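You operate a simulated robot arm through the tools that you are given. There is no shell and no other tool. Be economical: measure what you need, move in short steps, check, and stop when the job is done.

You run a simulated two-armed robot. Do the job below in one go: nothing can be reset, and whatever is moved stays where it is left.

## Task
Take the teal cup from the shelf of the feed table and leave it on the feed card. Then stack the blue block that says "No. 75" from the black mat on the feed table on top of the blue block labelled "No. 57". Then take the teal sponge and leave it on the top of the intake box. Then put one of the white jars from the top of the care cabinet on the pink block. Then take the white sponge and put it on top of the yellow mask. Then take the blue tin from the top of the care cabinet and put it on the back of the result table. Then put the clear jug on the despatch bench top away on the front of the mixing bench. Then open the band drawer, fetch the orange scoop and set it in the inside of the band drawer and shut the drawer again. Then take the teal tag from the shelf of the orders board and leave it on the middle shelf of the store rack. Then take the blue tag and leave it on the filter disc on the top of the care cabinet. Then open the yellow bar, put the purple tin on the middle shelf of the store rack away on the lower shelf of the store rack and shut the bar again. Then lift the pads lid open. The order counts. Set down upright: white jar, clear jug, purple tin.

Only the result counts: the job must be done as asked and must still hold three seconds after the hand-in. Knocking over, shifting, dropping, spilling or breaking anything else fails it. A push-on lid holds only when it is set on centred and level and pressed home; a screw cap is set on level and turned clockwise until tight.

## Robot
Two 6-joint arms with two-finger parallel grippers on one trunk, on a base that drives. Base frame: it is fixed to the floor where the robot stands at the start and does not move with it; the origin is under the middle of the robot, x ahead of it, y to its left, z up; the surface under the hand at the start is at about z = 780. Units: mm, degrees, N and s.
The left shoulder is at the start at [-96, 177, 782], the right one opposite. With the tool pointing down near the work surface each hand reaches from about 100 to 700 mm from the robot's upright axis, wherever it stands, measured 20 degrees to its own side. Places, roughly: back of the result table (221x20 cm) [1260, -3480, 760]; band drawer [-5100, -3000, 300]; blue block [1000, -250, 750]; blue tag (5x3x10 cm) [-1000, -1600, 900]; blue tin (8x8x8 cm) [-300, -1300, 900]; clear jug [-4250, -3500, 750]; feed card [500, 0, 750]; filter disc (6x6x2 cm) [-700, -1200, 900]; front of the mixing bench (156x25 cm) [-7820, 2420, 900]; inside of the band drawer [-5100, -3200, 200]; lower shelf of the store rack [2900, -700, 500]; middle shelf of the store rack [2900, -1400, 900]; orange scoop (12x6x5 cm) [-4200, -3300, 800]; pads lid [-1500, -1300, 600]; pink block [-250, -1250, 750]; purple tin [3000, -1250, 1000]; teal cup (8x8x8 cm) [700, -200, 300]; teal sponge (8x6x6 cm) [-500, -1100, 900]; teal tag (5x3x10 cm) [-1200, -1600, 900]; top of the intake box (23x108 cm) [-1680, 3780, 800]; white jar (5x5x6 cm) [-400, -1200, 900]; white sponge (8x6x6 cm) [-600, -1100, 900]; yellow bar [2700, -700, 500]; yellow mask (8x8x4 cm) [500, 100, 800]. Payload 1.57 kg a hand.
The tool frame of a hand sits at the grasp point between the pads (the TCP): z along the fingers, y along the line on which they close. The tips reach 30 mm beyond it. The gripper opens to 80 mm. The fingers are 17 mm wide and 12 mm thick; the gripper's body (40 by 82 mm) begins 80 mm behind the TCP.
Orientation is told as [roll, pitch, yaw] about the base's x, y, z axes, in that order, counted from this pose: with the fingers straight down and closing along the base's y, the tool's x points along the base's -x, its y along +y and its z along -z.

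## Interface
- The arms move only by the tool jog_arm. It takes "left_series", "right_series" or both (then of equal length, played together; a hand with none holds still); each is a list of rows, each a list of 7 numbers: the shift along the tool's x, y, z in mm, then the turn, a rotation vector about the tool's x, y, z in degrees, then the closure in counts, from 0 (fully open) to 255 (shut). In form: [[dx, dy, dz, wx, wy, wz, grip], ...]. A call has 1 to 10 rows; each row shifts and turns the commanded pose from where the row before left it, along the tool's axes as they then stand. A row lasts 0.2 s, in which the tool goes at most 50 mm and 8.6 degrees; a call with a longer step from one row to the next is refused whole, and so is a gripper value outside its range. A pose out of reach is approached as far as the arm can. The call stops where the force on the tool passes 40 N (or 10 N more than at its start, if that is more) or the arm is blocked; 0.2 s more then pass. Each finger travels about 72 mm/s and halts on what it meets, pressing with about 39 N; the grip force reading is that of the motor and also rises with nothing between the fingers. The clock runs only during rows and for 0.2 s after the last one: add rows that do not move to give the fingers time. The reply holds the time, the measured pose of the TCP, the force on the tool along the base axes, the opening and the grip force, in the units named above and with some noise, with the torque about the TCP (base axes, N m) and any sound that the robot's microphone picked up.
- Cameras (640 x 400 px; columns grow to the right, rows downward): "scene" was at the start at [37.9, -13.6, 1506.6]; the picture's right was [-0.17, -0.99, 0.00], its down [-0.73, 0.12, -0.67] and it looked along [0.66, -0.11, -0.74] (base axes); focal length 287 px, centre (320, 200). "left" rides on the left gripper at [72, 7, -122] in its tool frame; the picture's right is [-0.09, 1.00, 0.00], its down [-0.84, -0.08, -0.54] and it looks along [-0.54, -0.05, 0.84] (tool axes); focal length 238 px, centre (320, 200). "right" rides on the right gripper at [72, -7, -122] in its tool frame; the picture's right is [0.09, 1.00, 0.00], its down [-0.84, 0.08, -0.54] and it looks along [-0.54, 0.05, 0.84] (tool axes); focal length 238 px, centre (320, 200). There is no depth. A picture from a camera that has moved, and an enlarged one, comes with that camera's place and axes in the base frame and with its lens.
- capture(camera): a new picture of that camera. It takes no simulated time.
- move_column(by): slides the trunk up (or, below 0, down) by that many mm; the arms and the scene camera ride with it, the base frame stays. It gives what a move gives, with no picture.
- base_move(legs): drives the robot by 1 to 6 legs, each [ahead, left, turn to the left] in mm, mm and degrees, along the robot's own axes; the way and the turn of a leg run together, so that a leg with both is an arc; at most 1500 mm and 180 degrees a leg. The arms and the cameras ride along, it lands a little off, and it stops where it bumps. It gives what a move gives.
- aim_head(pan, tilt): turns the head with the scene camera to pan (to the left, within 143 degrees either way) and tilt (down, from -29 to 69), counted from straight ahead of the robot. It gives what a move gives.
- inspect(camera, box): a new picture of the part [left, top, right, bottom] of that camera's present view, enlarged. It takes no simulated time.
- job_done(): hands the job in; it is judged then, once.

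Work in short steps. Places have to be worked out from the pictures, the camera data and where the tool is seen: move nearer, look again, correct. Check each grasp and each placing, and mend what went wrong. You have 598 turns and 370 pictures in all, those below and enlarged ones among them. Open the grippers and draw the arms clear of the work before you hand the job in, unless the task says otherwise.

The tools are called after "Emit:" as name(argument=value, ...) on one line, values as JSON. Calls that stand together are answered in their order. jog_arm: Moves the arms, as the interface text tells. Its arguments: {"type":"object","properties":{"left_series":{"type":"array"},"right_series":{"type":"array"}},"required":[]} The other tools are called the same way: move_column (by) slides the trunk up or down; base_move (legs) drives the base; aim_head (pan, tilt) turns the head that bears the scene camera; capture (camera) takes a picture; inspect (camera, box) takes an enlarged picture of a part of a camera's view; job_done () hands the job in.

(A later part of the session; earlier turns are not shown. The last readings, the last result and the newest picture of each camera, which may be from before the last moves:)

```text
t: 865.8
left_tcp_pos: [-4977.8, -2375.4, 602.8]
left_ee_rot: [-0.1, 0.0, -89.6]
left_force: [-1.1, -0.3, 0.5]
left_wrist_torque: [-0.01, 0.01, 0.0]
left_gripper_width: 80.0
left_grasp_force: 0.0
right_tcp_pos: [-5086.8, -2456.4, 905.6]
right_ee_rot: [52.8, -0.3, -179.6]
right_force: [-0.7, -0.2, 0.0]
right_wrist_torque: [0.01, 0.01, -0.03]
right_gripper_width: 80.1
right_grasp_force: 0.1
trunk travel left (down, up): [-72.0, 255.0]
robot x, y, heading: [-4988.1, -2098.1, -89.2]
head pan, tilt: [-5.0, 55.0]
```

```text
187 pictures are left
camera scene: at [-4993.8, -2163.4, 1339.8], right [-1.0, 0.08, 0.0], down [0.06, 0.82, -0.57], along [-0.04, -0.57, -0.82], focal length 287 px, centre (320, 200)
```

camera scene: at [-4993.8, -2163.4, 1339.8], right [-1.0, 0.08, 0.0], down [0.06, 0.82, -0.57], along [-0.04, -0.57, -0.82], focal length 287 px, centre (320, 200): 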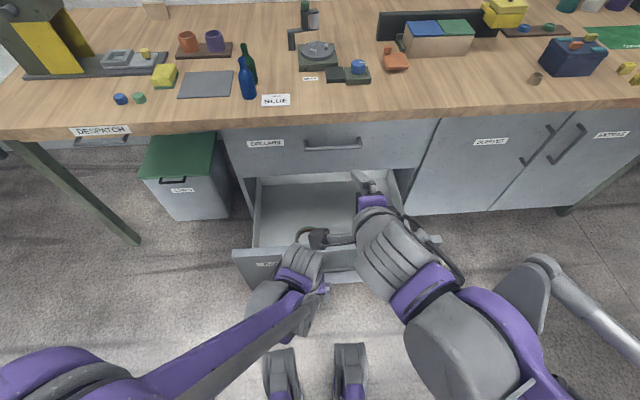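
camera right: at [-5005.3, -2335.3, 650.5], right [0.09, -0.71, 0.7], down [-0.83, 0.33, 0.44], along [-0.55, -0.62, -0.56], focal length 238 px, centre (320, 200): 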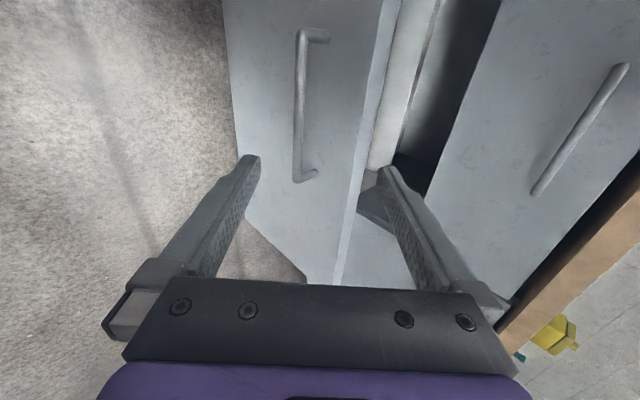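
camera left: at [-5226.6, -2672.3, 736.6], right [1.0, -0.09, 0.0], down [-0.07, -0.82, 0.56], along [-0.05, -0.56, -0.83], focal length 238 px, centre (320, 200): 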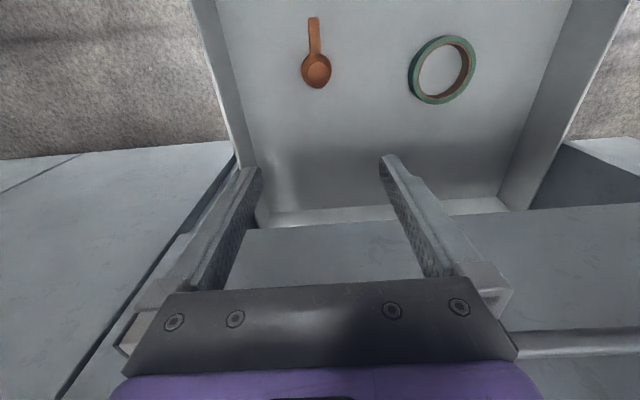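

I raise the left hand and lower the closed right hand in front of the drawer face.

Emit:
jog_arm(left_series=[[0, 0, -45, 0, 0, 0, 0], [0, 0, -45, 0, 0, 0, 0], [0, 0, -45, 0, 0, 0, 0], [0, 0, -45, 0, 0, 0, 0], [0, 0, -45, 0, 0, 0, 0], [0, 0, -45, 0, 0, 0, 0], [0, 0, 0, 0, 0, 0, 0], [0, 0, 0, 0, 0, 0, 0], [0, 0, 0, 0, 0, 0, 0], [0, 0, 0, 0, 0, 0, 0]], right_series=[[0, -34, 31, 0, 0, 0, 255], [0, -34, 31, 0, 0, 0, 255], [0, -34, 31, 0, 0, 0, 255], [0, -34, 31, 0, 0, 0, 255], [0, -34, 31, 0, 0, 0, 255], [0, -34, 31, 0, 0, 0, 255], [0, -34, 31, 0, 0, 0, 255], [0, -34, 31, 0, 0, 0, 255], [0, -34, 31, 0, 0, 0, 255], [0, 0, 0, 0, 0, 0, 255]])

Emit:
capture(camera="right")

```text
t: 866.3
left_tcp_pos: [-4972.2, -2378.5, 668.6]
left_ee_rot: [0.4, 0.0, -88.7]
left_force: [1.3, 0.5, -0.4]
left_wrist_torque: [-0.01, -0.03, 0.02]
left_gripper_width: 80.1
left_grasp_force: 0.0
right_tcp_pos: [-5082.8, -2464.8, 840.9]
right_ee_rot: [53.2, 1.3, 179.8]
right_force: [-14.7, 0.9, 1.0]
right_wrist_torque: [-0.05, -0.96, 1.61]
right_gripper_width: 2.5
right_grasp_force: 0.4
trunk travel left (down, up): [-72.0, 255.0]
robot x, y, heading: [-4986.8, -2102.6, -89.5]
head pan, tilt: [-5.0, 55.0]
stopped in row 2 (right hand): the force on the tool passed its limit at 259 N (the readings are from after the stop); the commanded pose is now the measured one
```

```text
186 pictures are left
camera right: at [-5014.1, -2362.2, 911.7], right [0.07, -0.6, 0.8], down [-0.84, 0.39, 0.37], along [-0.53, -0.7, -0.48], focal length 238 px, centre (320, 200)
```

right: 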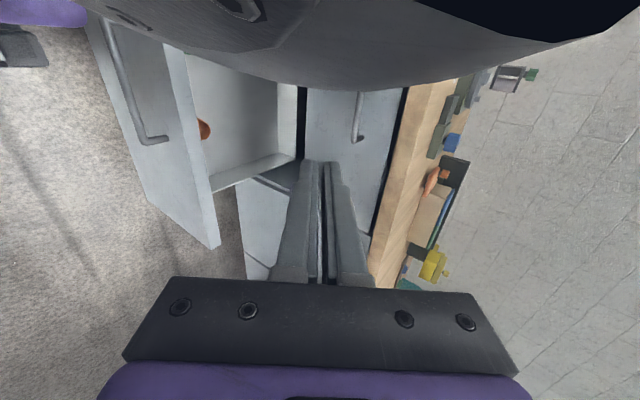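

The two hands touched each other. I first move the left hand well to the left, then up.

Emit:
jog_arm(left_series=[[0, 20, 0, 0, 0, 0, 0], [0, 45, 0, 0, 0, 0, 0], [0, 45, 0, 0, 0, 0, 0], [0, 45, 0, 0, 0, 0, 0], [0, 45, 0, 0, 0, 0, 0], [0, 20, -40, 0, 0, 0, 0], [0, 0, -45, 0, 0, 0, 0], [0, 0, -45, 0, 0, 0, 0], [0, 0, 0, 0, 0, 0, 0]])

Emit:
capture(camera="scene")

```text
t: 868.3
left_tcp_pos: [-4751.7, -2373.4, 800.0]
left_ee_rot: [0.4, 0.0, -88.8]
left_force: [-0.4, 0.4, 0.2]
left_wrist_torque: [-0.02, 0.01, 0.04]
left_gripper_width: 80.2
left_grasp_force: 0.1
right_tcp_pos: [-5084.0, -2464.2, 841.6]
right_ee_rot: [53.4, 1.3, 180.0]
right_force: [0.0, -0.6, 0.2]
right_wrist_torque: [0.01, 0.05, -0.03]
right_gripper_width: 0.0
right_grasp_force: 21.1
trunk travel left (down, up): [-72.0, 255.0]
robot x, y, heading: [-4988.0, -2100.0, -89.7]
head pan, tilt: [-5.0, 55.0]
```

```text
185 pictures are left
camera scene: at [-4993.8, -2163.4, 1339.8], right [-1.0, 0.08, 0.0], down [0.06, 0.82, -0.57], along [-0.04, -0.57, -0.82], focal length 287 px, centre (320, 200)
```

scene: 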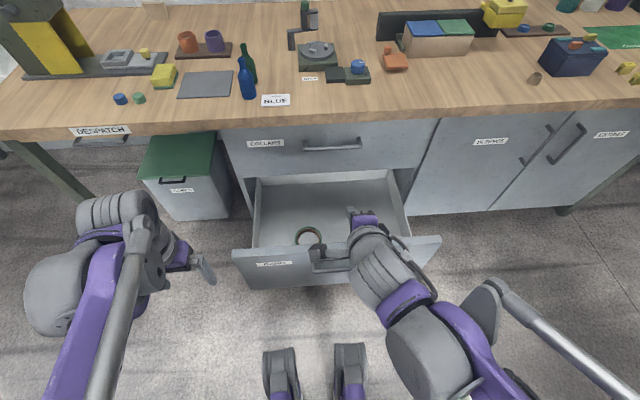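

Emit:
jog_arm(right_series=[[0, -33.4, 30.7, 0, 0, 0, 255], [0, -33.4, 30.7, 0, 0, 0, 255], [0, -33.4, 30.7, 0, 0, 0, 255], [0, -33.4, 30.7, 0, 0, 0, 255], [0, -33.4, 30.7, 0, 0, 0, 255], [0, -33.4, 30.7, 0, 0, 0, 255], [0, -33.4, 30.7, 0, 0, 0, 255], [0, -33.4, 30.7, 0, 0, 0, 255], [0, 0, 0, 0, 0, 0, 255]])

Emit:
capture(camera="right")

Emit:
capture(camera="scene")

```text
t: 870.3
left_tcp_pos: [-4753.3, -2373.3, 799.5]
left_ee_rot: [0.4, 0.0, -88.8]
left_force: [-0.2, 0.5, -1.2]
left_wrist_torque: [0.03, 0.0, 0.04]
left_gripper_width: 80.0
left_grasp_force: 0.1
right_tcp_pos: [-5064.3, -2556.0, 538.8]
right_ee_rot: [53.2, 1.4, 179.9]
right_force: [0.3, 0.0, 0.1]
right_wrist_torque: [0.0, 0.01, 0.01]
right_gripper_width: 0.0
right_grasp_force: 21.4
right hand out of reach, approached as far as the arm can: row 6, 7, 8
trunk travel left (down, up): [-72.0, 255.0]
robot x, y, heading: [-4988.8, -2098.6, -89.5]
head pan, tilt: [-5.0, 55.0]
```

```text
184 pictures are left
camera right: at [-4994.1, -2453.8, 610.4], right [0.07, -0.6, 0.8], down [-0.85, 0.39, 0.37], along [-0.53, -0.7, -0.48], focal length 238 px, centre (320, 200)
```

right: 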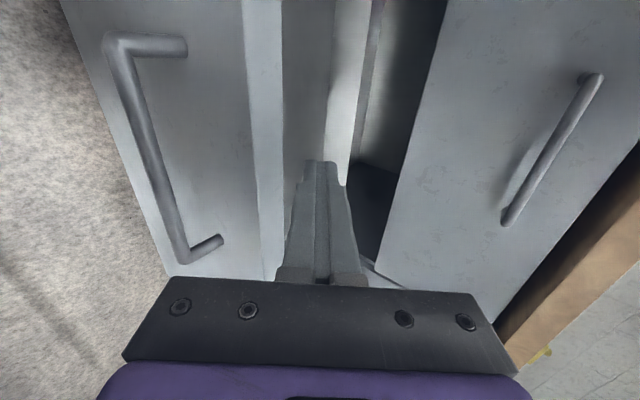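

```text
183 pictures are left
camera scene: at [-4993.9, -2163.1, 1339.9], right [-1.0, 0.08, 0.0], down [0.06, 0.82, -0.57], along [-0.04, -0.57, -0.82], focal length 287 px, centre (320, 200)
```

scene: 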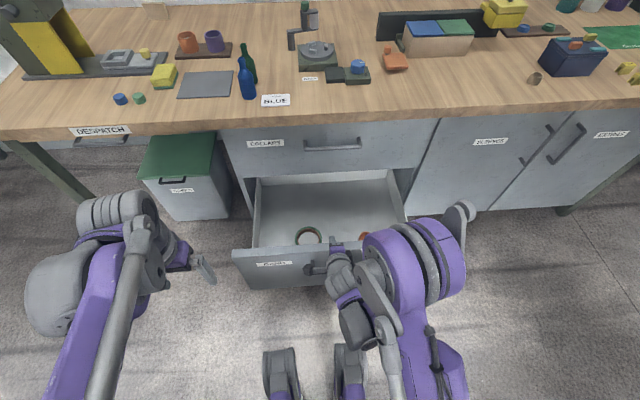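

I back the base 30 mm, lower the trunk so the fingertips are in front of the drawer face, then push with the base.

Emit:
base_move(legs=[[-35, 0, 0]])

Emit:
move_column(by=-68)

Emit:
capture(camera="right")

```text
t: 871.2
left_tcp_pos: [-4752.9, -2338.2, 801.1]
left_ee_rot: [0.4, -0.1, -88.8]
left_force: [0.2, 0.1, -0.3]
left_wrist_torque: [-0.02, -0.02, 0.01]
left_gripper_width: 80.2
left_grasp_force: 0.0
right_tcp_pos: [-5063.5, -2523.7, 541.0]
right_ee_rot: [53.2, 1.3, 179.9]
right_force: [-0.2, 0.5, -0.2]
right_wrist_torque: [0.01, 0.01, 0.02]
right_gripper_width: 0.3
right_grasp_force: 21.3
trunk travel left (down, up): [-72.0, 255.0]
robot x, y, heading: [-4991.8, -2067.3, -89.4]
head pan, tilt: [-5.0, 55.0]
```

```text
t: 872.3
left_tcp_pos: [-4753.3, -2340.0, 731.4]
left_ee_rot: [0.4, -0.1, -88.8]
left_force: [0.0, 0.0, -0.4]
left_wrist_torque: [0.02, -0.01, -0.01]
left_gripper_width: 80.0
left_grasp_force: 0.1
right_tcp_pos: [-5063.7, -2524.6, 476.8]
right_ee_rot: [53.0, 1.3, 179.9]
right_force: [-1.0, -0.5, 0.4]
right_wrist_torque: [-0.03, 0.01, 0.02]
right_gripper_width: 0.3
right_grasp_force: 20.8
trunk travel left (down, up): [-4.0, 323.0]
robot x, y, heading: [-4987.8, -2067.8, -89.7]
head pan, tilt: [-5.0, 55.0]
```

```text
182 pictures are left
camera right: at [-4994.2, -2423.1, 547.8], right [0.07, -0.6, 0.8], down [-0.85, 0.39, 0.37], along [-0.53, -0.7, -0.48], focal length 238 px, centre (320, 200)
```

right: 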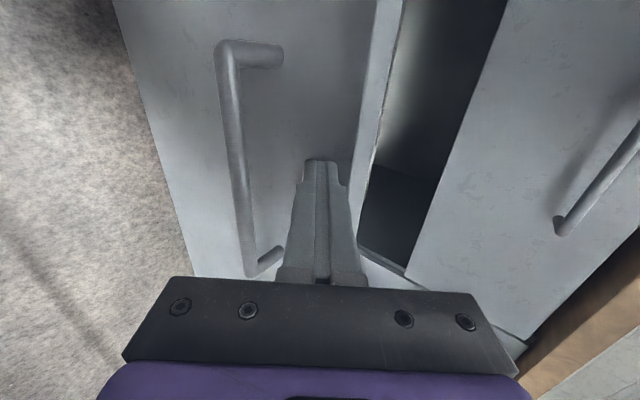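

Emit:
base_move(legs=[[200, 0, 0]])

Emit:
capture(camera="scene")

```text
t: 873.9
left_tcp_pos: [-4751.3, -2540.4, 732.6]
left_ee_rot: [0.4, 0.1, -88.9]
left_force: [-0.6, -0.4, -0.4]
left_wrist_torque: [0.01, -0.02, -0.03]
left_gripper_width: 80.0
left_grasp_force: 0.1
right_tcp_pos: [-5062.2, -2727.1, 476.5]
right_ee_rot: [53.0, 1.4, 179.8]
right_force: [0.2, -0.1, -0.5]
right_wrist_torque: [0.0, 0.01, 0.0]
right_gripper_width: 0.1
right_grasp_force: 21.4
trunk travel left (down, up): [-4.0, 323.0]
robot x, y, heading: [-4986.6, -2265.4, -89.5]
head pan, tilt: [-5.0, 55.0]
```

```text
181 pictures are left
camera scene: at [-4992.2, -2349.5, 1274.2], right [-1.0, 0.08, 0.0], down [0.06, 0.82, -0.57], along [-0.04, -0.57, -0.82], focal length 287 px, centre (320, 200)
```

scene: 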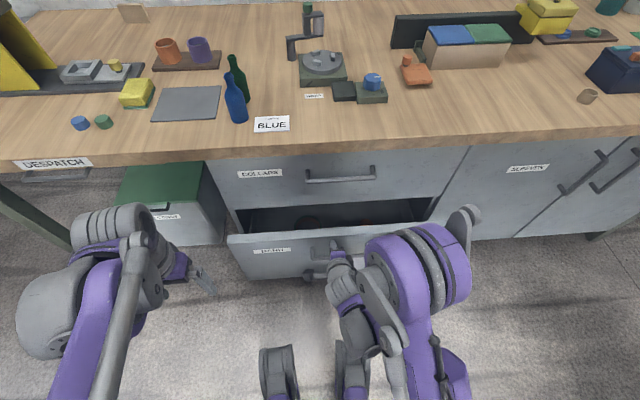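

Emit:
base_move(legs=[[110, 0, 0]])

Emit:
capture(camera="scene")

```text
t: 875.0
left_tcp_pos: [-4750.8, -2650.7, 733.3]
left_ee_rot: [0.5, 0.0, -88.9]
left_force: [0.1, 0.5, 0.5]
left_wrist_torque: [0.0, 0.01, 0.02]
left_gripper_width: 79.9
left_grasp_force: 0.0
right_tcp_pos: [-5062.4, -2835.7, 477.2]
right_ee_rot: [53.0, 1.4, 179.8]
right_force: [-1.0, -0.3, -0.3]
right_wrist_torque: [0.01, 0.02, 0.01]
right_gripper_width: 0.0
right_grasp_force: 20.9
trunk travel left (down, up): [-4.0, 323.0]
robot x, y, heading: [-4985.3, -2378.0, -89.6]
head pan, tilt: [-5.0, 55.0]
```

```text
180 pictures are left
camera scene: at [-4991.3, -2458.6, 1274.2], right [-1.0, 0.08, 0.0], down [0.06, 0.82, -0.57], along [-0.05, -0.57, -0.82], focal length 287 px, centre (320, 200)
```

scene: 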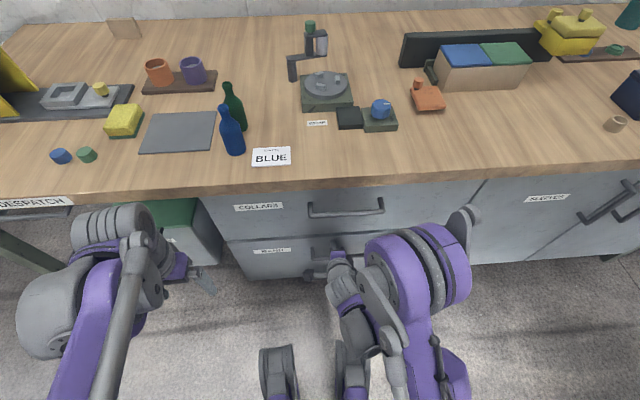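

Nearly shut. I finish with small arm pushes under the force limit.

Emit:
jog_arm(right_series=[[0, 3, 4, 0, 0, 0, 255], [0, 3, 4, 0, 0, 0, 255], [0, 3, 4, 0, 0, 0, 255], [0, 3, 4, 0, 0, 0, 255], [0, 3, 4, 0, 0, 0, 255], [0, 3, 4, 0, 0, 0, 255], [0, 0, 0, 0, 0, 0, 255]])

Emit:
inspect(camera="scene", box=[190, 170, 490, 300])

```text
t: 875.7
left_tcp_pos: [-4751.0, -2648.0, 732.7]
left_ee_rot: [0.5, -0.1, -88.9]
left_force: [-0.4, -0.2, 0.0]
left_wrist_torque: [-0.01, 0.04, -0.03]
left_gripper_width: 80.1
left_grasp_force: 0.0
right_tcp_pos: [-5062.5, -2840.8, 478.1]
right_ee_rot: [52.7, 1.4, 179.7]
right_force: [0.2, 10.8, 8.4]
right_wrist_torque: [-0.15, -0.01, -0.01]
right_gripper_width: 0.0
right_grasp_force: 21.0
trunk travel left (down, up): [-4.0, 323.0]
robot x, y, heading: [-4984.1, -2375.5, -89.6]
head pan, tilt: [-5.0, 55.0]
stopped in row 3 (right hand): the force on the tool passed its limit at 48 N (the readings are from after the stop); the commanded pose is now the measured one
```

```text
2.13 times, centred on (340, 235) of scene
camera zoom: at [-4991.3, -2456.5, 1274.3], right [-1.0, 0.08, 0.0], down [0.06, 0.82, -0.57], along [-0.05, -0.57, -0.82], focal length 612 px, centre (277, 125)
```

zoom: 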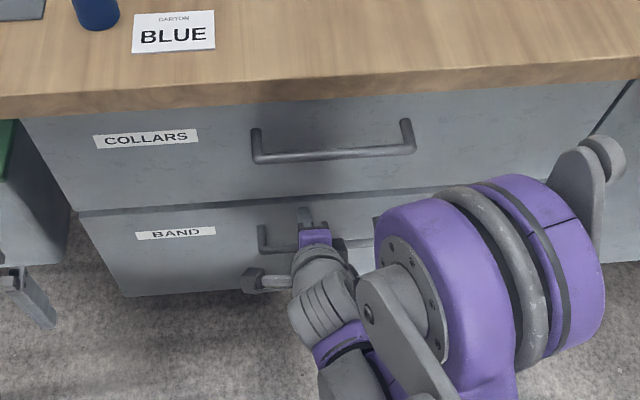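

The drawer is shut. I back off, raise the trunk, restore the right hand to vertical, and head for the orders board.

Emit:
base_move(legs=[[-200, 0, -0.4]])

Emit:
move_column(by=300)

Emit:
jog_arm(right_series=[[0, 0, 0, 8, 0, 0, 0], [0, 0, 0, 8, 0, 0, 0], [0, 0, 0, 8, 0, 0, 0], [0, 0, 0, 8, 0, 0, 0], [0, 0, 0, 8, 0, 0, 0], [0, 0, 0, 8, 0, 0, 0], [0, 0, -40, 4.7, 0, 0, 0], [0, 0, -40, 0, 0, 0, 0], [0, 0, -40, 0, 0, 0, 0], [0, 0, -40, 0, 0, 0, 0]])

Emit:
jog_arm(right_series=[[0, 0, -30, 0, 0, -8.5, 0], [0, 0, 0, 0, 0, -8.5, 0], [0, 0, 0, 0, 0, -8.5, 0], [0, 0, 0, 0, 0, -8.5, 0], [0, 0, 0, 0, 0, -8.5, 0], [0, 0, 0, 0, 0, -8.5, 0], [0, 0, 0, 0, 0, -8.5, 0], [0, 0, 0, 0, 0, -8.5, 0], [0, 0, 0, 0, 0, -8.5, 0], [0, 0, 0, 0, 0, -8.5, 0]])

Emit:
inspect(camera="scene", box=[190, 130, 490, 300])

```text
t: 877.3
left_tcp_pos: [-4753.2, -2449.4, 732.2]
left_ee_rot: [0.5, -0.1, -89.4]
left_force: [-0.1, 0.6, -0.5]
left_wrist_torque: [0.0, -0.01, 0.02]
left_gripper_width: 79.8
left_grasp_force: 0.0
right_tcp_pos: [-5066.0, -2642.1, 476.1]
right_ee_rot: [52.7, 1.4, 179.3]
right_force: [-0.5, -0.4, -0.6]
right_wrist_torque: [-0.01, 0.02, 0.0]
right_gripper_width: 0.0
right_grasp_force: 20.9
trunk travel left (down, up): [-4.0, 323.0]
robot x, y, heading: [-4984.2, -2174.3, -90.1]
head pan, tilt: [-5.0, 55.0]
```

```text
t: 880.3
left_tcp_pos: [-4751.7, -2450.4, 1032.3]
left_ee_rot: [0.3, 0.0, -89.2]
left_force: [-0.2, 0.1, 0.2]
left_wrist_torque: [0.01, -0.01, -0.01]
left_gripper_width: 80.2
left_grasp_force: 0.1
right_tcp_pos: [-5066.2, -2695.4, 823.1]
right_ee_rot: [57.3, 1.6, 179.4]
right_force: [-0.9, -0.2, 0.0]
right_wrist_torque: [0.0, 0.02, 0.01]
right_gripper_width: 0.0
right_grasp_force: 21.2
trunk travel left (down, up): [-304.0, 23.0]
robot x, y, heading: [-4985.2, -2179.5, -90.1]
head pan, tilt: [-5.0, 55.0]
```

```text
t: 882.5
left_tcp_pos: [-4753.4, -2450.0, 1033.7]
left_ee_rot: [0.4, 0.0, -89.3]
left_force: [-0.2, 0.1, 0.1]
left_wrist_torque: [0.01, -0.02, 0.01]
left_gripper_width: 80.0
left_grasp_force: 0.0
right_tcp_pos: [-5069.7, -2679.0, 982.9]
right_ee_rot: [4.7, 1.5, 179.4]
right_force: [-0.5, -0.2, 0.1]
right_wrist_torque: [0.01, -0.01, 0.0]
right_gripper_width: 79.9
right_grasp_force: 0.1
trunk travel left (down, up): [-304.0, 23.0]
robot x, y, heading: [-4988.5, -2173.6, -89.9]
head pan, tilt: [-5.0, 55.0]
```

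```text
t: 884.7
left_tcp_pos: [-4755.1, -2451.5, 1032.2]
left_ee_rot: [0.4, 0.0, -89.3]
left_force: [0.7, 0.5, 0.7]
left_wrist_torque: [-0.01, -0.01, 0.01]
left_gripper_width: 80.0
left_grasp_force: 0.1
right_tcp_pos: [-5069.7, -2676.1, 1011.7]
right_ee_rot: [1.8, -4.5, -95.5]
right_force: [-0.2, 0.1, 1.1]
right_wrist_torque: [0.01, -0.03, -0.02]
right_gripper_width: 80.2
right_grasp_force: 0.0
trunk travel left (down, up): [-304.0, 23.0]
robot x, y, heading: [-4986.0, -2178.0, -90.0]
head pan, tilt: [-5.0, 55.0]
```

```text
2.13 times, centred on (340, 215) of scene
camera zoom: at [-4992.8, -2206.3, 1581.9], right [-1.0, 0.09, 0.0], down [0.07, 0.82, -0.57], along [-0.05, -0.57, -0.82], focal length 612 px, centre (277, 168)
```

zoom: 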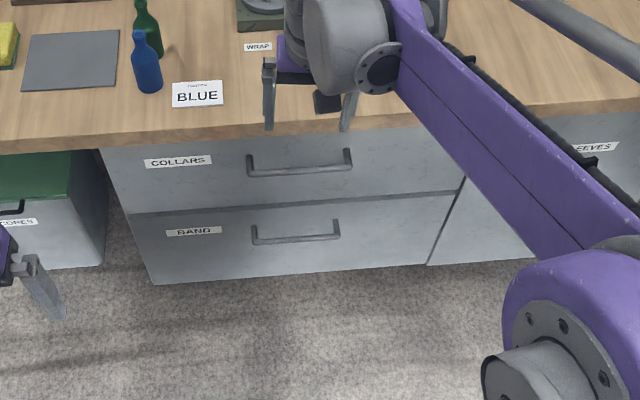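

Emit:
jog_arm(right_series=[[40, 0, 0, 1.8, 4.5, -5.5, 0], [40, 0, 0, 0, 0, 0, 0], [40, 0, 0, 0, 0, 0, 0], [40, 0, 0, 0, 0, 0, 0], [0, 0, 0, 0, 0, 0, 0]])

Emit:
base_move(legs=[[-130, 0, 0], [0, -1500, 0], [0, -420, 0], [-1500, 0, 0], [-1070, 0, 0]])

Emit:
base_move(legs=[[0, 1500, 0], [0, 1500, 0], [0, 1500, 0], [0, 1150, 0]])

Emit:
aim_head(pan=0, tilt=25)

Emit:
capture(camera="scene")

```text
t: 885.9
left_tcp_pos: [-4751.9, -2451.2, 1032.4]
left_ee_rot: [0.5, -0.1, -89.4]
left_force: [0.5, -0.5, 0.4]
left_wrist_torque: [-0.02, -0.01, 0.0]
left_gripper_width: 80.1
left_grasp_force: 0.1
right_tcp_pos: [-5066.3, -2516.9, 1007.9]
right_ee_rot: [-0.2, 0.1, -90.1]
right_force: [0.3, 0.0, -0.6]
right_wrist_torque: [-0.01, 0.03, 0.01]
right_gripper_width: 80.0
right_grasp_force: 0.0
trunk travel left (down, up): [-304.0, 23.0]
robot x, y, heading: [-4984.7, -2176.0, -90.1]
head pan, tilt: [-5.0, 55.0]
```

```text
t: 915.9
left_tcp_pos: [-6646.8, 233.4, 1033.3]
left_ee_rot: [0.3, 0.0, -90.6]
left_force: [-0.2, -0.2, -0.8]
left_wrist_torque: [-0.04, -0.02, 0.01]
left_gripper_width: 80.0
left_grasp_force: 0.0
right_tcp_pos: [-6961.8, 174.7, 1009.5]
right_ee_rot: [-0.2, 0.0, -91.5]
right_force: [0.0, 0.0, 0.3]
right_wrist_torque: [0.01, -0.01, 0.03]
right_gripper_width: 80.0
right_grasp_force: 0.0
trunk travel left (down, up): [-304.0, 23.0]
robot x, y, heading: [-6875.3, 512.2, -91.2]
head pan, tilt: [-5.0, 55.0]
```

```text
t: 964.6
left_tcp_pos: [-1038.6, 129.1, 1032.0]
left_ee_rot: [0.5, 0.0, -90.7]
left_force: [-0.2, 0.6, 0.3]
left_wrist_torque: [0.0, -0.01, 0.0]
left_gripper_width: 80.1
left_grasp_force: 0.0
right_tcp_pos: [-1352.8, 69.3, 1009.0]
right_ee_rot: [-0.1, -0.1, -91.3]
right_force: [0.3, 0.1, -0.1]
right_wrist_torque: [0.02, 0.0, 0.0]
right_gripper_width: 80.0
right_grasp_force: 0.1
trunk travel left (down, up): [-304.0, 23.0]
robot x, y, heading: [-1261.4, 409.4, -91.2]
head pan, tilt: [-5.0, 55.0]
```

```text
t: 965.6
left_tcp_pos: [-1037.9, 129.1, 1031.8]
left_ee_rot: [0.3, 0.0, -90.6]
left_force: [0.4, 0.2, 0.1]
left_wrist_torque: [0.01, 0.02, 0.01]
left_gripper_width: 79.8
left_grasp_force: 0.1
right_tcp_pos: [-1352.2, 69.8, 1009.3]
right_ee_rot: [-0.1, -0.1, -91.4]
right_force: [-0.1, -0.2, -0.5]
right_wrist_torque: [-0.01, 0.0, -0.01]
right_gripper_width: 80.1
right_grasp_force: 0.0
trunk travel left (down, up): [-304.0, 23.0]
robot x, y, heading: [-1264.8, 408.5, -91.3]
head pan, tilt: [0.0, 25.0]
```

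```text
177 pictures are left
camera scene: at [-1265.8, 358.9, 1625.8], right [-1.0, 0.02, 0.0], down [0.01, 0.42, -0.91], along [-0.02, -0.91, -0.42], focal length 287 px, centre (320, 200)
```

scene: 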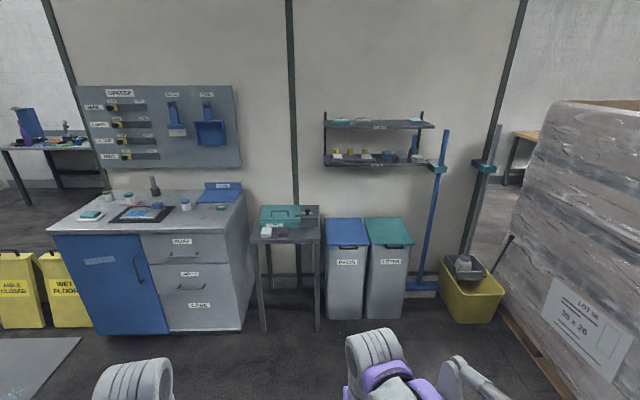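

The tag shelf isn't on this side (this bin "PADS" is for the last step); the orders board at y≈-1600 must be on the far side of the partition. I go through the corridor and around.

Emit:
base_move(legs=[[0, 0, 91.2], [950, 0, 0], [0, -1070, 0]])

Emit:
base_move(legs=[[1500, 0, 0], [450, 0, 0]])

```text
t: 983.7
left_tcp_pos: [-49.6, -435.9, 1032.8]
left_ee_rot: [0.4, 0.0, -0.6]
left_force: [1.0, -0.3, 0.5]
left_wrist_torque: [-0.02, 0.0, 0.02]
left_gripper_width: 79.9
left_grasp_force: 0.1
right_tcp_pos: [9.4, -750.9, 1008.8]
right_ee_rot: [-0.1, -0.1, -1.4]
right_force: [0.1, 0.8, 0.2]
right_wrist_torque: [0.02, 0.0, -0.02]
right_gripper_width: 80.0
right_grasp_force: 0.0
trunk travel left (down, up): [-304.0, 23.0]
robot x, y, heading: [-327.8, -659.4, -1.3]
head pan, tilt: [0.0, 25.0]
```

```text
t: 993.4
left_tcp_pos: [1894.4, -452.5, 1031.8]
left_ee_rot: [0.4, 0.1, 0.5]
left_force: [-0.3, 0.2, -0.3]
left_wrist_torque: [0.0, -0.01, -0.04]
left_gripper_width: 80.0
left_grasp_force: 0.1
right_tcp_pos: [1960.7, -766.0, 1008.2]
right_ee_rot: [-0.1, -0.2, -0.3]
right_force: [-0.3, -0.3, -0.6]
right_wrist_torque: [0.02, 0.0, 0.02]
right_gripper_width: 80.1
right_grasp_force: 0.1
trunk travel left (down, up): [-304.0, 23.0]
robot x, y, heading: [1619.9, -684.8, -0.1]
head pan, tilt: [0.0, 25.0]
```

Emit:
base_move(legs=[[0, -1450, 0], [0, 0, 90], [0, 1500, 0]])

Emit:
aim_head(pan=50, tilt=15)

Emit:
capture(camera="scene")

```text
t: 1023.0
left_tcp_pos: [-104.8, -1885.2, 1031.7]
left_ee_rot: [0.3, -0.1, 91.3]
left_force: [0.6, 0.4, 0.7]
left_wrist_torque: [-0.05, 0.02, -0.04]
left_gripper_width: 79.9
left_grasp_force: 0.1
right_tcp_pos: [208.7, -1815.5, 1009.9]
right_ee_rot: [-0.1, 0.0, 90.5]
right_force: [-0.1, 0.2, 0.6]
right_wrist_torque: [-0.03, 0.02, 0.0]
right_gripper_width: 79.9
right_grasp_force: 0.0
trunk travel left (down, up): [-304.0, 23.0]
robot x, y, heading: [134.9, -2157.9, 90.7]
head pan, tilt: [0.0, 25.0]
```

```text
t: 1024.2
left_tcp_pos: [-104.1, -1885.2, 1033.0]
left_ee_rot: [0.3, 0.1, 91.3]
left_force: [0.0, -0.5, 0.1]
left_wrist_torque: [-0.03, -0.04, -0.01]
left_gripper_width: 79.8
left_grasp_force: 0.1
right_tcp_pos: [208.2, -1815.3, 1008.8]
right_ee_rot: [-0.1, -0.1, 90.5]
right_force: [-1.2, 0.1, 0.2]
right_wrist_torque: [-0.01, -0.04, -0.01]
right_gripper_width: 79.6
right_grasp_force: 0.1
trunk travel left (down, up): [-304.0, 23.0]
robot x, y, heading: [132.4, -2157.2, 90.5]
head pan, tilt: [50.0, 15.0]
```

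```text
176 pictures are left
camera scene: at [60.3, -2140.8, 1642.1], right [0.63, 0.77, 0.0], down [0.2, -0.16, -0.97], along [-0.75, 0.61, -0.26], focal length 287 px, centre (320, 200)
```

scene: 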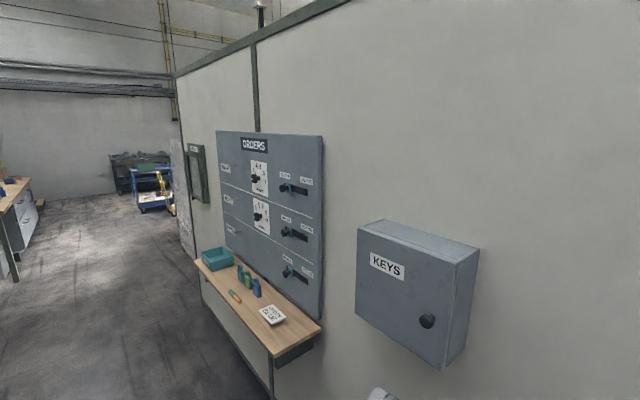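

Found the ORDERS board with its shelf of tags. I move in front of it.

Emit:
base_move(legs=[[0, 1180, -0.5]])

Emit:
aim_head(pan=5, tilt=45)

Emit:
capture(camera="scene")

Emit:
inspect(camera="scene", box=[220, 150, 420, 290])

```text
t: 1034.7
left_tcp_pos: [-1279.3, -1892.0, 1032.3]
left_ee_rot: [0.4, 0.0, 90.9]
left_force: [0.6, -0.4, -0.7]
left_wrist_torque: [-0.02, 0.0, 0.01]
left_gripper_width: 80.1
left_grasp_force: 0.0
right_tcp_pos: [-965.2, -1824.5, 1008.0]
right_ee_rot: [-0.1, 0.0, 90.1]
right_force: [0.7, 0.0, -0.1]
right_wrist_torque: [-0.05, -0.01, -0.02]
right_gripper_width: 80.0
right_grasp_force: 0.0
trunk travel left (down, up): [-304.0, 23.0]
robot x, y, heading: [-1046.3, -2165.4, 90.2]
head pan, tilt: [50.0, 15.0]
```

```text
t: 1035.9
left_tcp_pos: [-1278.4, -1891.0, 1032.7]
left_ee_rot: [0.4, 0.0, 90.8]
left_force: [0.2, 0.0, -0.3]
left_wrist_torque: [-0.01, -0.04, 0.02]
left_gripper_width: 79.8
left_grasp_force: 0.1
right_tcp_pos: [-965.4, -1825.9, 1008.6]
right_ee_rot: [-0.2, -0.1, 90.1]
right_force: [-0.3, 0.0, 0.1]
right_wrist_torque: [-0.03, -0.01, -0.04]
right_gripper_width: 79.9
right_grasp_force: 0.0
trunk travel left (down, up): [-304.0, 23.0]
robot x, y, heading: [-1049.3, -2169.9, 90.3]
head pan, tilt: [5.0, 45.0]
```

```text
175 pictures are left
camera scene: at [-1052.7, -2127.7, 1595.4], right [1.0, 0.09, 0.0], down [0.06, -0.7, -0.71], along [-0.06, 0.7, -0.71], focal length 287 px, centre (320, 200)
```

scene: 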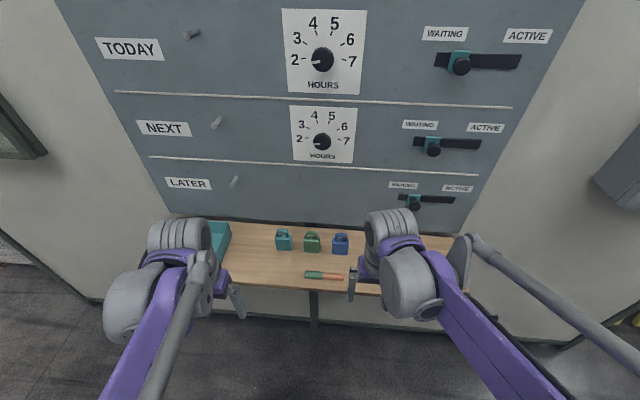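

```text
2.86 times, centred on (320, 220) of scene
camera zoom: at [-1052.7, -2127.7, 1595.4], right [1.0, 0.09, 0.0], down [0.06, -0.7, -0.71], along [-0.06, 0.7, -0.71], focal length 819 px, centre (320, 143)
```

zoom: 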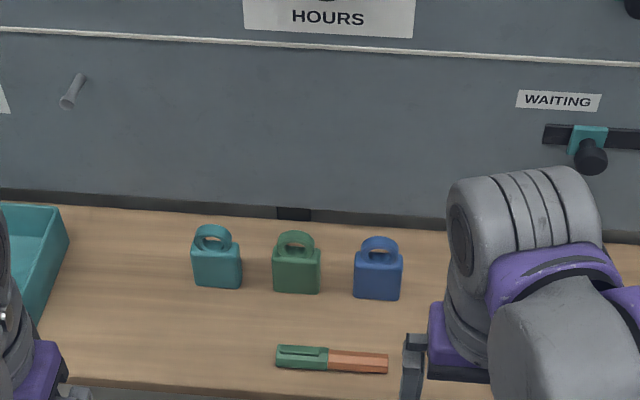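

The tags stand in a row; teal at ≈(-1204,-1637). I bring the left hand nearer to measure.

Emit:
jog_arm(left_series=[[-45, -18, 0, 0, 0, 0, 0], [-45, -18, 0, 0, 0, 0, 0], [-45, -18, 0, 0, 0, 0, 0], [-25, -18, 0, 0, 0, 0, 0], [0, 0, 0, 0, 0, 0, 0]])

Emit:
capture(camera="left")

```text
t: 1037.1
left_tcp_pos: [-1210.3, -1731.8, 1030.6]
left_ee_rot: [0.3, 0.0, 90.8]
left_force: [0.1, 0.9, 1.0]
left_wrist_torque: [0.0, -0.03, 0.03]
left_gripper_width: 80.0
left_grasp_force: 0.1
right_tcp_pos: [-966.1, -1825.7, 1009.2]
right_ee_rot: [-0.1, -0.1, 90.2]
right_force: [-0.8, -0.1, 0.0]
right_wrist_torque: [0.0, -0.06, 0.03]
right_gripper_width: 80.0
right_grasp_force: 0.0
trunk travel left (down, up): [-304.0, 23.0]
robot x, y, heading: [-1047.9, -2164.9, 90.4]
head pan, tilt: [5.0, 45.0]
```

```text
173 pictures are left
camera left: at [-1214.0, -1804.2, 1152.1], right [-1.0, 0.08, 0.01], down [0.07, 0.84, 0.54], along [0.04, 0.54, -0.84], focal length 238 px, centre (320, 200)
```

left: 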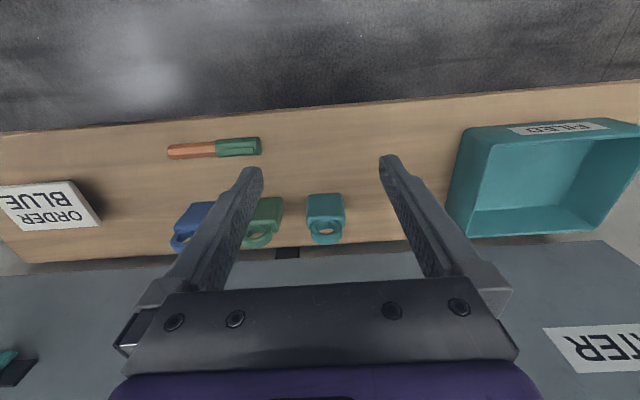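

Emit:
jog_arm(left_series=[[-40, 0, 10, 0, 0, 0, 0], [-40, 0, 10, 0, 0, 0, 0], [-35, 0, 10, 0, 0, 0, 0], [0, 0, 0, 0, 0, 0, 0]])

Emit:
capture(camera="left")

```text
t: 1038.1
left_tcp_pos: [-1211.3, -1616.5, 1002.0]
left_ee_rot: [0.4, 0.0, 90.9]
left_force: [0.4, -0.5, 0.3]
left_wrist_torque: [-0.01, -0.01, -0.04]
left_gripper_width: 80.1
left_grasp_force: 0.2
right_tcp_pos: [-965.8, -1826.4, 1008.5]
right_ee_rot: [0.0, -0.1, 90.1]
right_force: [-0.3, -0.1, 0.2]
right_wrist_torque: [-0.01, -0.02, -0.01]
right_gripper_width: 79.8
right_grasp_force: 0.0
trunk travel left (down, up): [-304.0, 23.0]
robot x, y, heading: [-1043.4, -2161.7, 90.1]
head pan, tilt: [5.0, 45.0]
```

```text
172 pictures are left
camera left: at [-1216.2, -1688.4, 1122.9], right [-1.0, 0.08, 0.01], down [0.07, 0.84, 0.54], along [0.04, 0.54, -0.84], focal length 238 px, centre (320, 200)
```

left: 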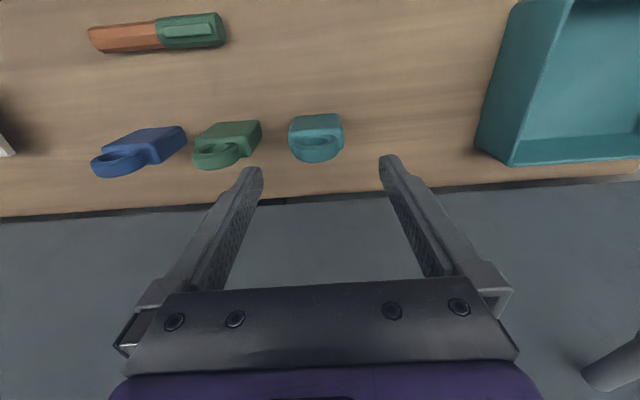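

Teal tag: centre ≈(-1210,-1617), z 874–944. Descend and grip.

Emit:
jog_arm(left_series=[[0, 0, 40, 0, 0, 0, 0], [0, 0, 35, 0, 0, 0, 0], [0, 0, 12, 0, 0, 0, 0], [0, 0, 5, 0, 0, 0, 0], [0, 0, 0, 0, 0, 0, 255], [0, 0, 0, 0, 0, 0, 255], [0, 0, 0, 0, 0, 0, 255]])

Emit:
jog_arm(left_series=[[0, 0, -20, 0, 0, 0, 255], [0, 0, -40, 0, 0, 0, 255], [0, 0, -45, 0, 0, 0, 255], [0, 0, 0, 0, 0, 0, 255]])

Emit:
capture(camera="left")

```text
t: 1039.7
left_tcp_pos: [-1212.2, -1616.9, 909.9]
left_ee_rot: [0.4, 0.0, 90.7]
left_force: [0.4, 0.0, 0.5]
left_wrist_torque: [0.03, 0.02, 0.03]
left_gripper_width: 49.4
left_grasp_force: 39.2
right_tcp_pos: [-965.4, -1824.7, 1010.1]
right_ee_rot: [-0.2, -0.2, 90.1]
right_force: [-0.3, 0.2, -0.3]
right_wrist_torque: [-0.01, -0.01, 0.01]
right_gripper_width: 80.1
right_grasp_force: 0.1
trunk travel left (down, up): [-304.0, 23.0]
robot x, y, heading: [-1051.2, -2165.2, 90.3]
head pan, tilt: [5.0, 45.0]
```

```text
t: 1040.7
left_tcp_pos: [-1209.8, -1616.7, 1014.5]
left_ee_rot: [0.4, 0.0, 90.8]
left_force: [0.6, 0.4, -1.1]
left_wrist_torque: [-0.01, -0.03, -0.02]
left_gripper_width: 49.2
left_grasp_force: 39.3
right_tcp_pos: [-965.9, -1824.8, 1008.3]
right_ee_rot: [-0.1, -0.1, 90.0]
right_force: [-0.9, 0.2, 0.6]
right_wrist_torque: [-0.02, -0.01, 0.01]
right_gripper_width: 80.0
right_grasp_force: 0.1
trunk travel left (down, up): [-304.0, 23.0]
robot x, y, heading: [-1049.7, -2166.4, 90.2]
head pan, tilt: [5.0, 45.0]
```

```text
171 pictures are left
camera left: at [-1215.6, -1688.9, 1135.5], right [-1.0, 0.08, 0.01], down [0.07, 0.84, 0.54], along [0.04, 0.54, -0.84], focal length 238 px, centre (320, 200)
```

left: 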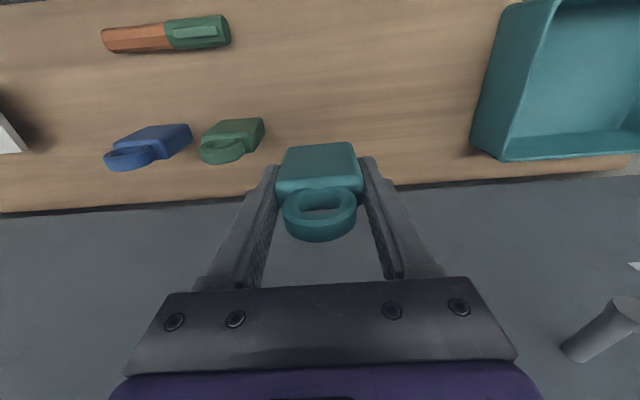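

Tag held. I retract, turn east and drive to the store rack.

Emit:
jog_arm(left_series=[[40, 0, -10, 0, 0, 0, 255], [45, 0, -10, 0, 0, 0, 255], [45, 0, 0, 0, 0, 0, 255], [45, 0, 0, 0, 0, 0, 255], [40, 0, 0, 0, 0, 0, 255], [0, 0, 0, 0, 0, 0, 255]])

Emit:
base_move(legs=[[-50, 0, 0], [0, 0, -90.2], [1500, 0, 0], [1500, 0, 0], [0, 700, 0]])

Emit:
aim_head(pan=0, tilt=25)

Emit:
capture(camera="scene")

```text
t: 1042.1
left_tcp_pos: [-1208.8, -1830.3, 1034.0]
left_ee_rot: [0.3, 0.0, 90.8]
left_force: [-0.5, -0.4, -0.8]
left_wrist_torque: [0.02, 0.04, 0.01]
left_gripper_width: 49.2
left_grasp_force: 38.9
right_tcp_pos: [-966.4, -1824.2, 1008.3]
right_ee_rot: [-0.2, 0.0, 90.1]
right_force: [0.0, -0.6, 0.0]
right_wrist_torque: [-0.02, 0.03, 0.02]
right_gripper_width: 79.9
right_grasp_force: 0.0
trunk travel left (down, up): [-304.0, 23.0]
robot x, y, heading: [-1045.3, -2168.1, 90.0]
head pan, tilt: [5.0, 45.0]
```

```text
t: 1067.2
left_tcp_pos: [2323.1, -1408.5, 1036.2]
left_ee_rot: [0.4, 0.0, -0.4]
left_force: [0.7, -0.9, -0.8]
left_wrist_torque: [0.01, 0.0, 0.03]
left_gripper_width: 49.1
left_grasp_force: 39.0
right_tcp_pos: [2323.9, -1651.1, 1009.1]
right_ee_rot: [-0.2, -0.1, -1.2]
right_force: [-0.2, -0.3, -0.2]
right_wrist_torque: [0.01, 0.0, 0.01]
right_gripper_width: 80.0
right_grasp_force: 0.1
trunk travel left (down, up): [-304.0, 23.0]
robot x, y, heading: [1985.5, -1562.7, -1.5]
head pan, tilt: [5.0, 45.0]
```

```text
t: 1068.0
left_tcp_pos: [2323.0, -1408.1, 1035.1]
left_ee_rot: [0.4, 0.0, -0.5]
left_force: [0.0, 0.3, -1.2]
left_wrist_torque: [-0.02, -0.03, 0.05]
left_gripper_width: 49.1
left_grasp_force: 39.4
right_tcp_pos: [2324.3, -1651.5, 1009.5]
right_ee_rot: [0.0, -0.2, -1.2]
right_force: [-0.3, -0.3, -0.6]
right_wrist_torque: [0.01, 0.03, -0.01]
right_gripper_width: 80.2
right_grasp_force: 0.1
trunk travel left (down, up): [-304.0, 23.0]
robot x, y, heading: [1979.2, -1561.7, -1.2]
head pan, tilt: [0.0, 25.0]
```

```text
170 pictures are left
camera scene: at [2035.0, -1565.5, 1625.8], right [-0.02, -1.0, 0.0], down [-0.42, 0.01, -0.91], along [0.91, -0.02, -0.42], focal length 287 px, centre (320, 200)
```

scene: 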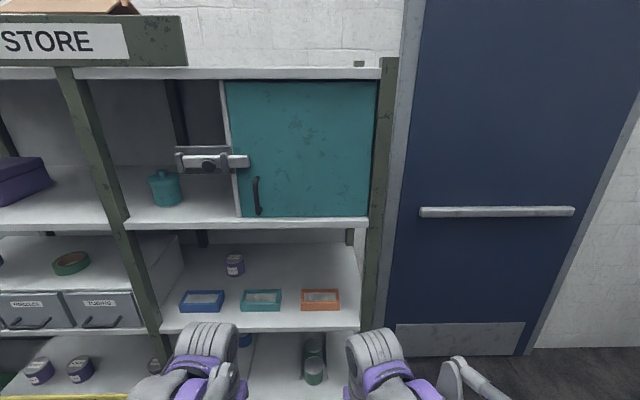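

The middle shelf holds the purple tin and three trays; I zoom to find a free spot and measure clearances.

Emit:
inspect(camera="scene", box=[130, 200, 390, 350])

Emit:
capture(camera="right")

```text
2.46 times, centred on (260, 275) of scene
camera zoom: at [2035.0, -1565.5, 1625.8], right [-0.02, -1.0, 0.0], down [-0.42, 0.01, -0.91], along [0.91, -0.02, -0.42], focal length 706 px, centre (468, 15)
```

zoom: 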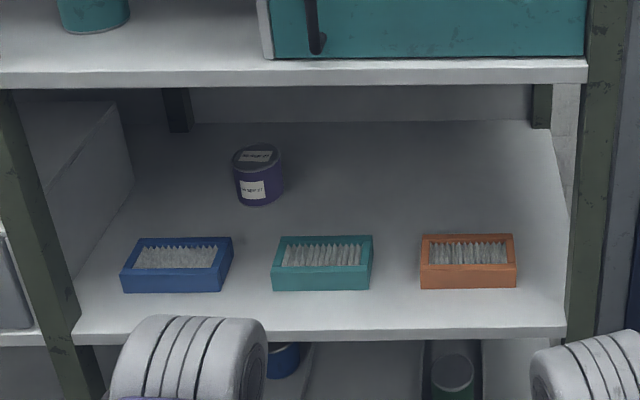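

```text
168 pictures are left
camera right: at [2251.6, -1654.7, 1132.0], right [-0.07, 1.0, 0.0], down [0.84, 0.06, 0.54], along [0.54, 0.04, -0.84], focal length 238 px, centre (320, 200)
```

right: 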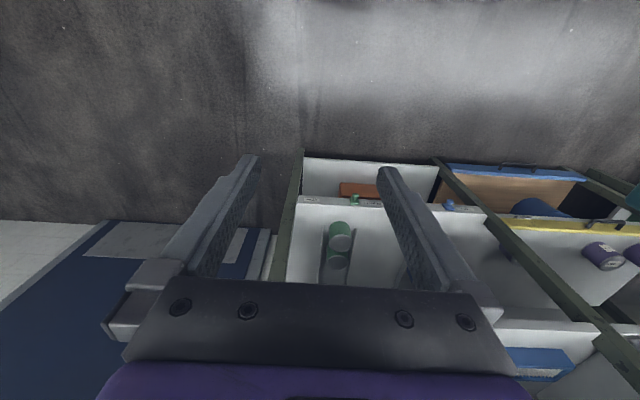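

Clearance under the upper shelf is limited, so I tilt the left hand 45° and will lay the tag on the open area behind the trays. Tilt, then drive in.

Emit:
jog_arm(left_series=[[0, 0, 8, 0, -7.5, 0, 255], [0, 0, 8, 0, -7.5, 0, 255], [0, 0, 8, 0, -7.5, 0, 255], [0, 0, 8, 0, -7.5, 0, 255], [0, 0, 8, 0, -7.5, 0, 255], [0, 0, 8, 0, -7.5, 0, 255], [0, 0, 0, 0, 0, 0, 255]])

Emit:
base_move(legs=[[300, 0, 1.2]])

Emit:
capture(camera="left")

Emit:
capture(camera="scene")

```text
t: 1069.6
left_tcp_pos: [2337.8, -1408.9, 991.4]
left_ee_rot: [0.7, -45.2, -0.8]
left_force: [0.7, -0.1, -0.4]
left_wrist_torque: [0.01, 0.03, -0.02]
left_gripper_width: 49.2
left_grasp_force: 38.3
right_tcp_pos: [2324.3, -1650.4, 1009.2]
right_ee_rot: [-0.1, -0.1, -1.2]
right_force: [-0.8, -0.7, -0.6]
right_wrist_torque: [-0.01, 0.01, -0.01]
right_gripper_width: 80.0
right_grasp_force: 0.0
trunk travel left (down, up): [-304.0, 23.0]
robot x, y, heading: [1984.4, -1565.2, -1.1]
head pan, tilt: [0.0, 25.0]
```

```text
t: 1071.7
left_tcp_pos: [2634.6, -1402.6, 990.2]
left_ee_rot: [0.6, -45.0, 0.4]
left_force: [0.4, -0.4, -0.4]
left_wrist_torque: [0.01, 0.01, -0.03]
left_gripper_width: 49.1
left_grasp_force: 39.1
right_tcp_pos: [2626.4, -1646.9, 1009.6]
right_ee_rot: [-0.1, -0.2, -0.1]
right_force: [-0.3, 0.9, -0.3]
right_wrist_torque: [-0.01, 0.01, 0.0]
right_gripper_width: 80.1
right_grasp_force: 0.0
trunk travel left (down, up): [-304.0, 23.0]
robot x, y, heading: [2283.6, -1565.8, 0.0]
head pan, tilt: [0.0, 25.0]
```

```text
167 pictures are left
camera left: at [2497.9, -1399.0, 1024.7], right [0.05, 1.0, 0.07], down [0.21, -0.08, 0.97], along [0.98, -0.04, -0.21], focal length 238 px, centre (320, 200)
```

left: 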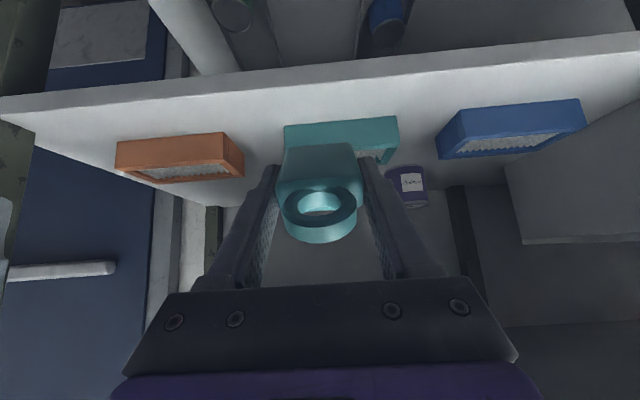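

```text
166 pictures are left
camera scene: at [2334.9, -1567.2, 1625.8], right [0.0, -1.0, 0.0], down [-0.42, 0.0, -0.91], along [0.91, 0.0, -0.42], focal length 287 px, centre (320, 200)
```

scene: 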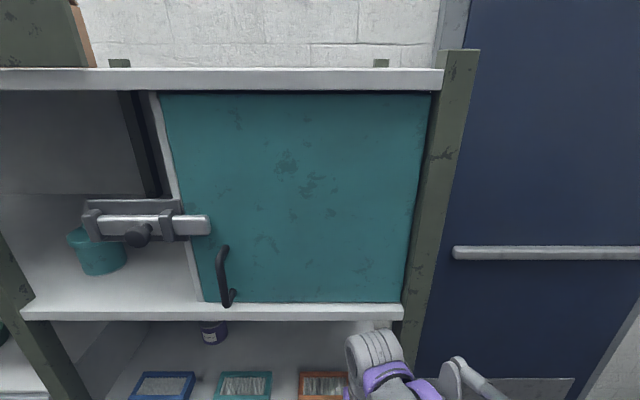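

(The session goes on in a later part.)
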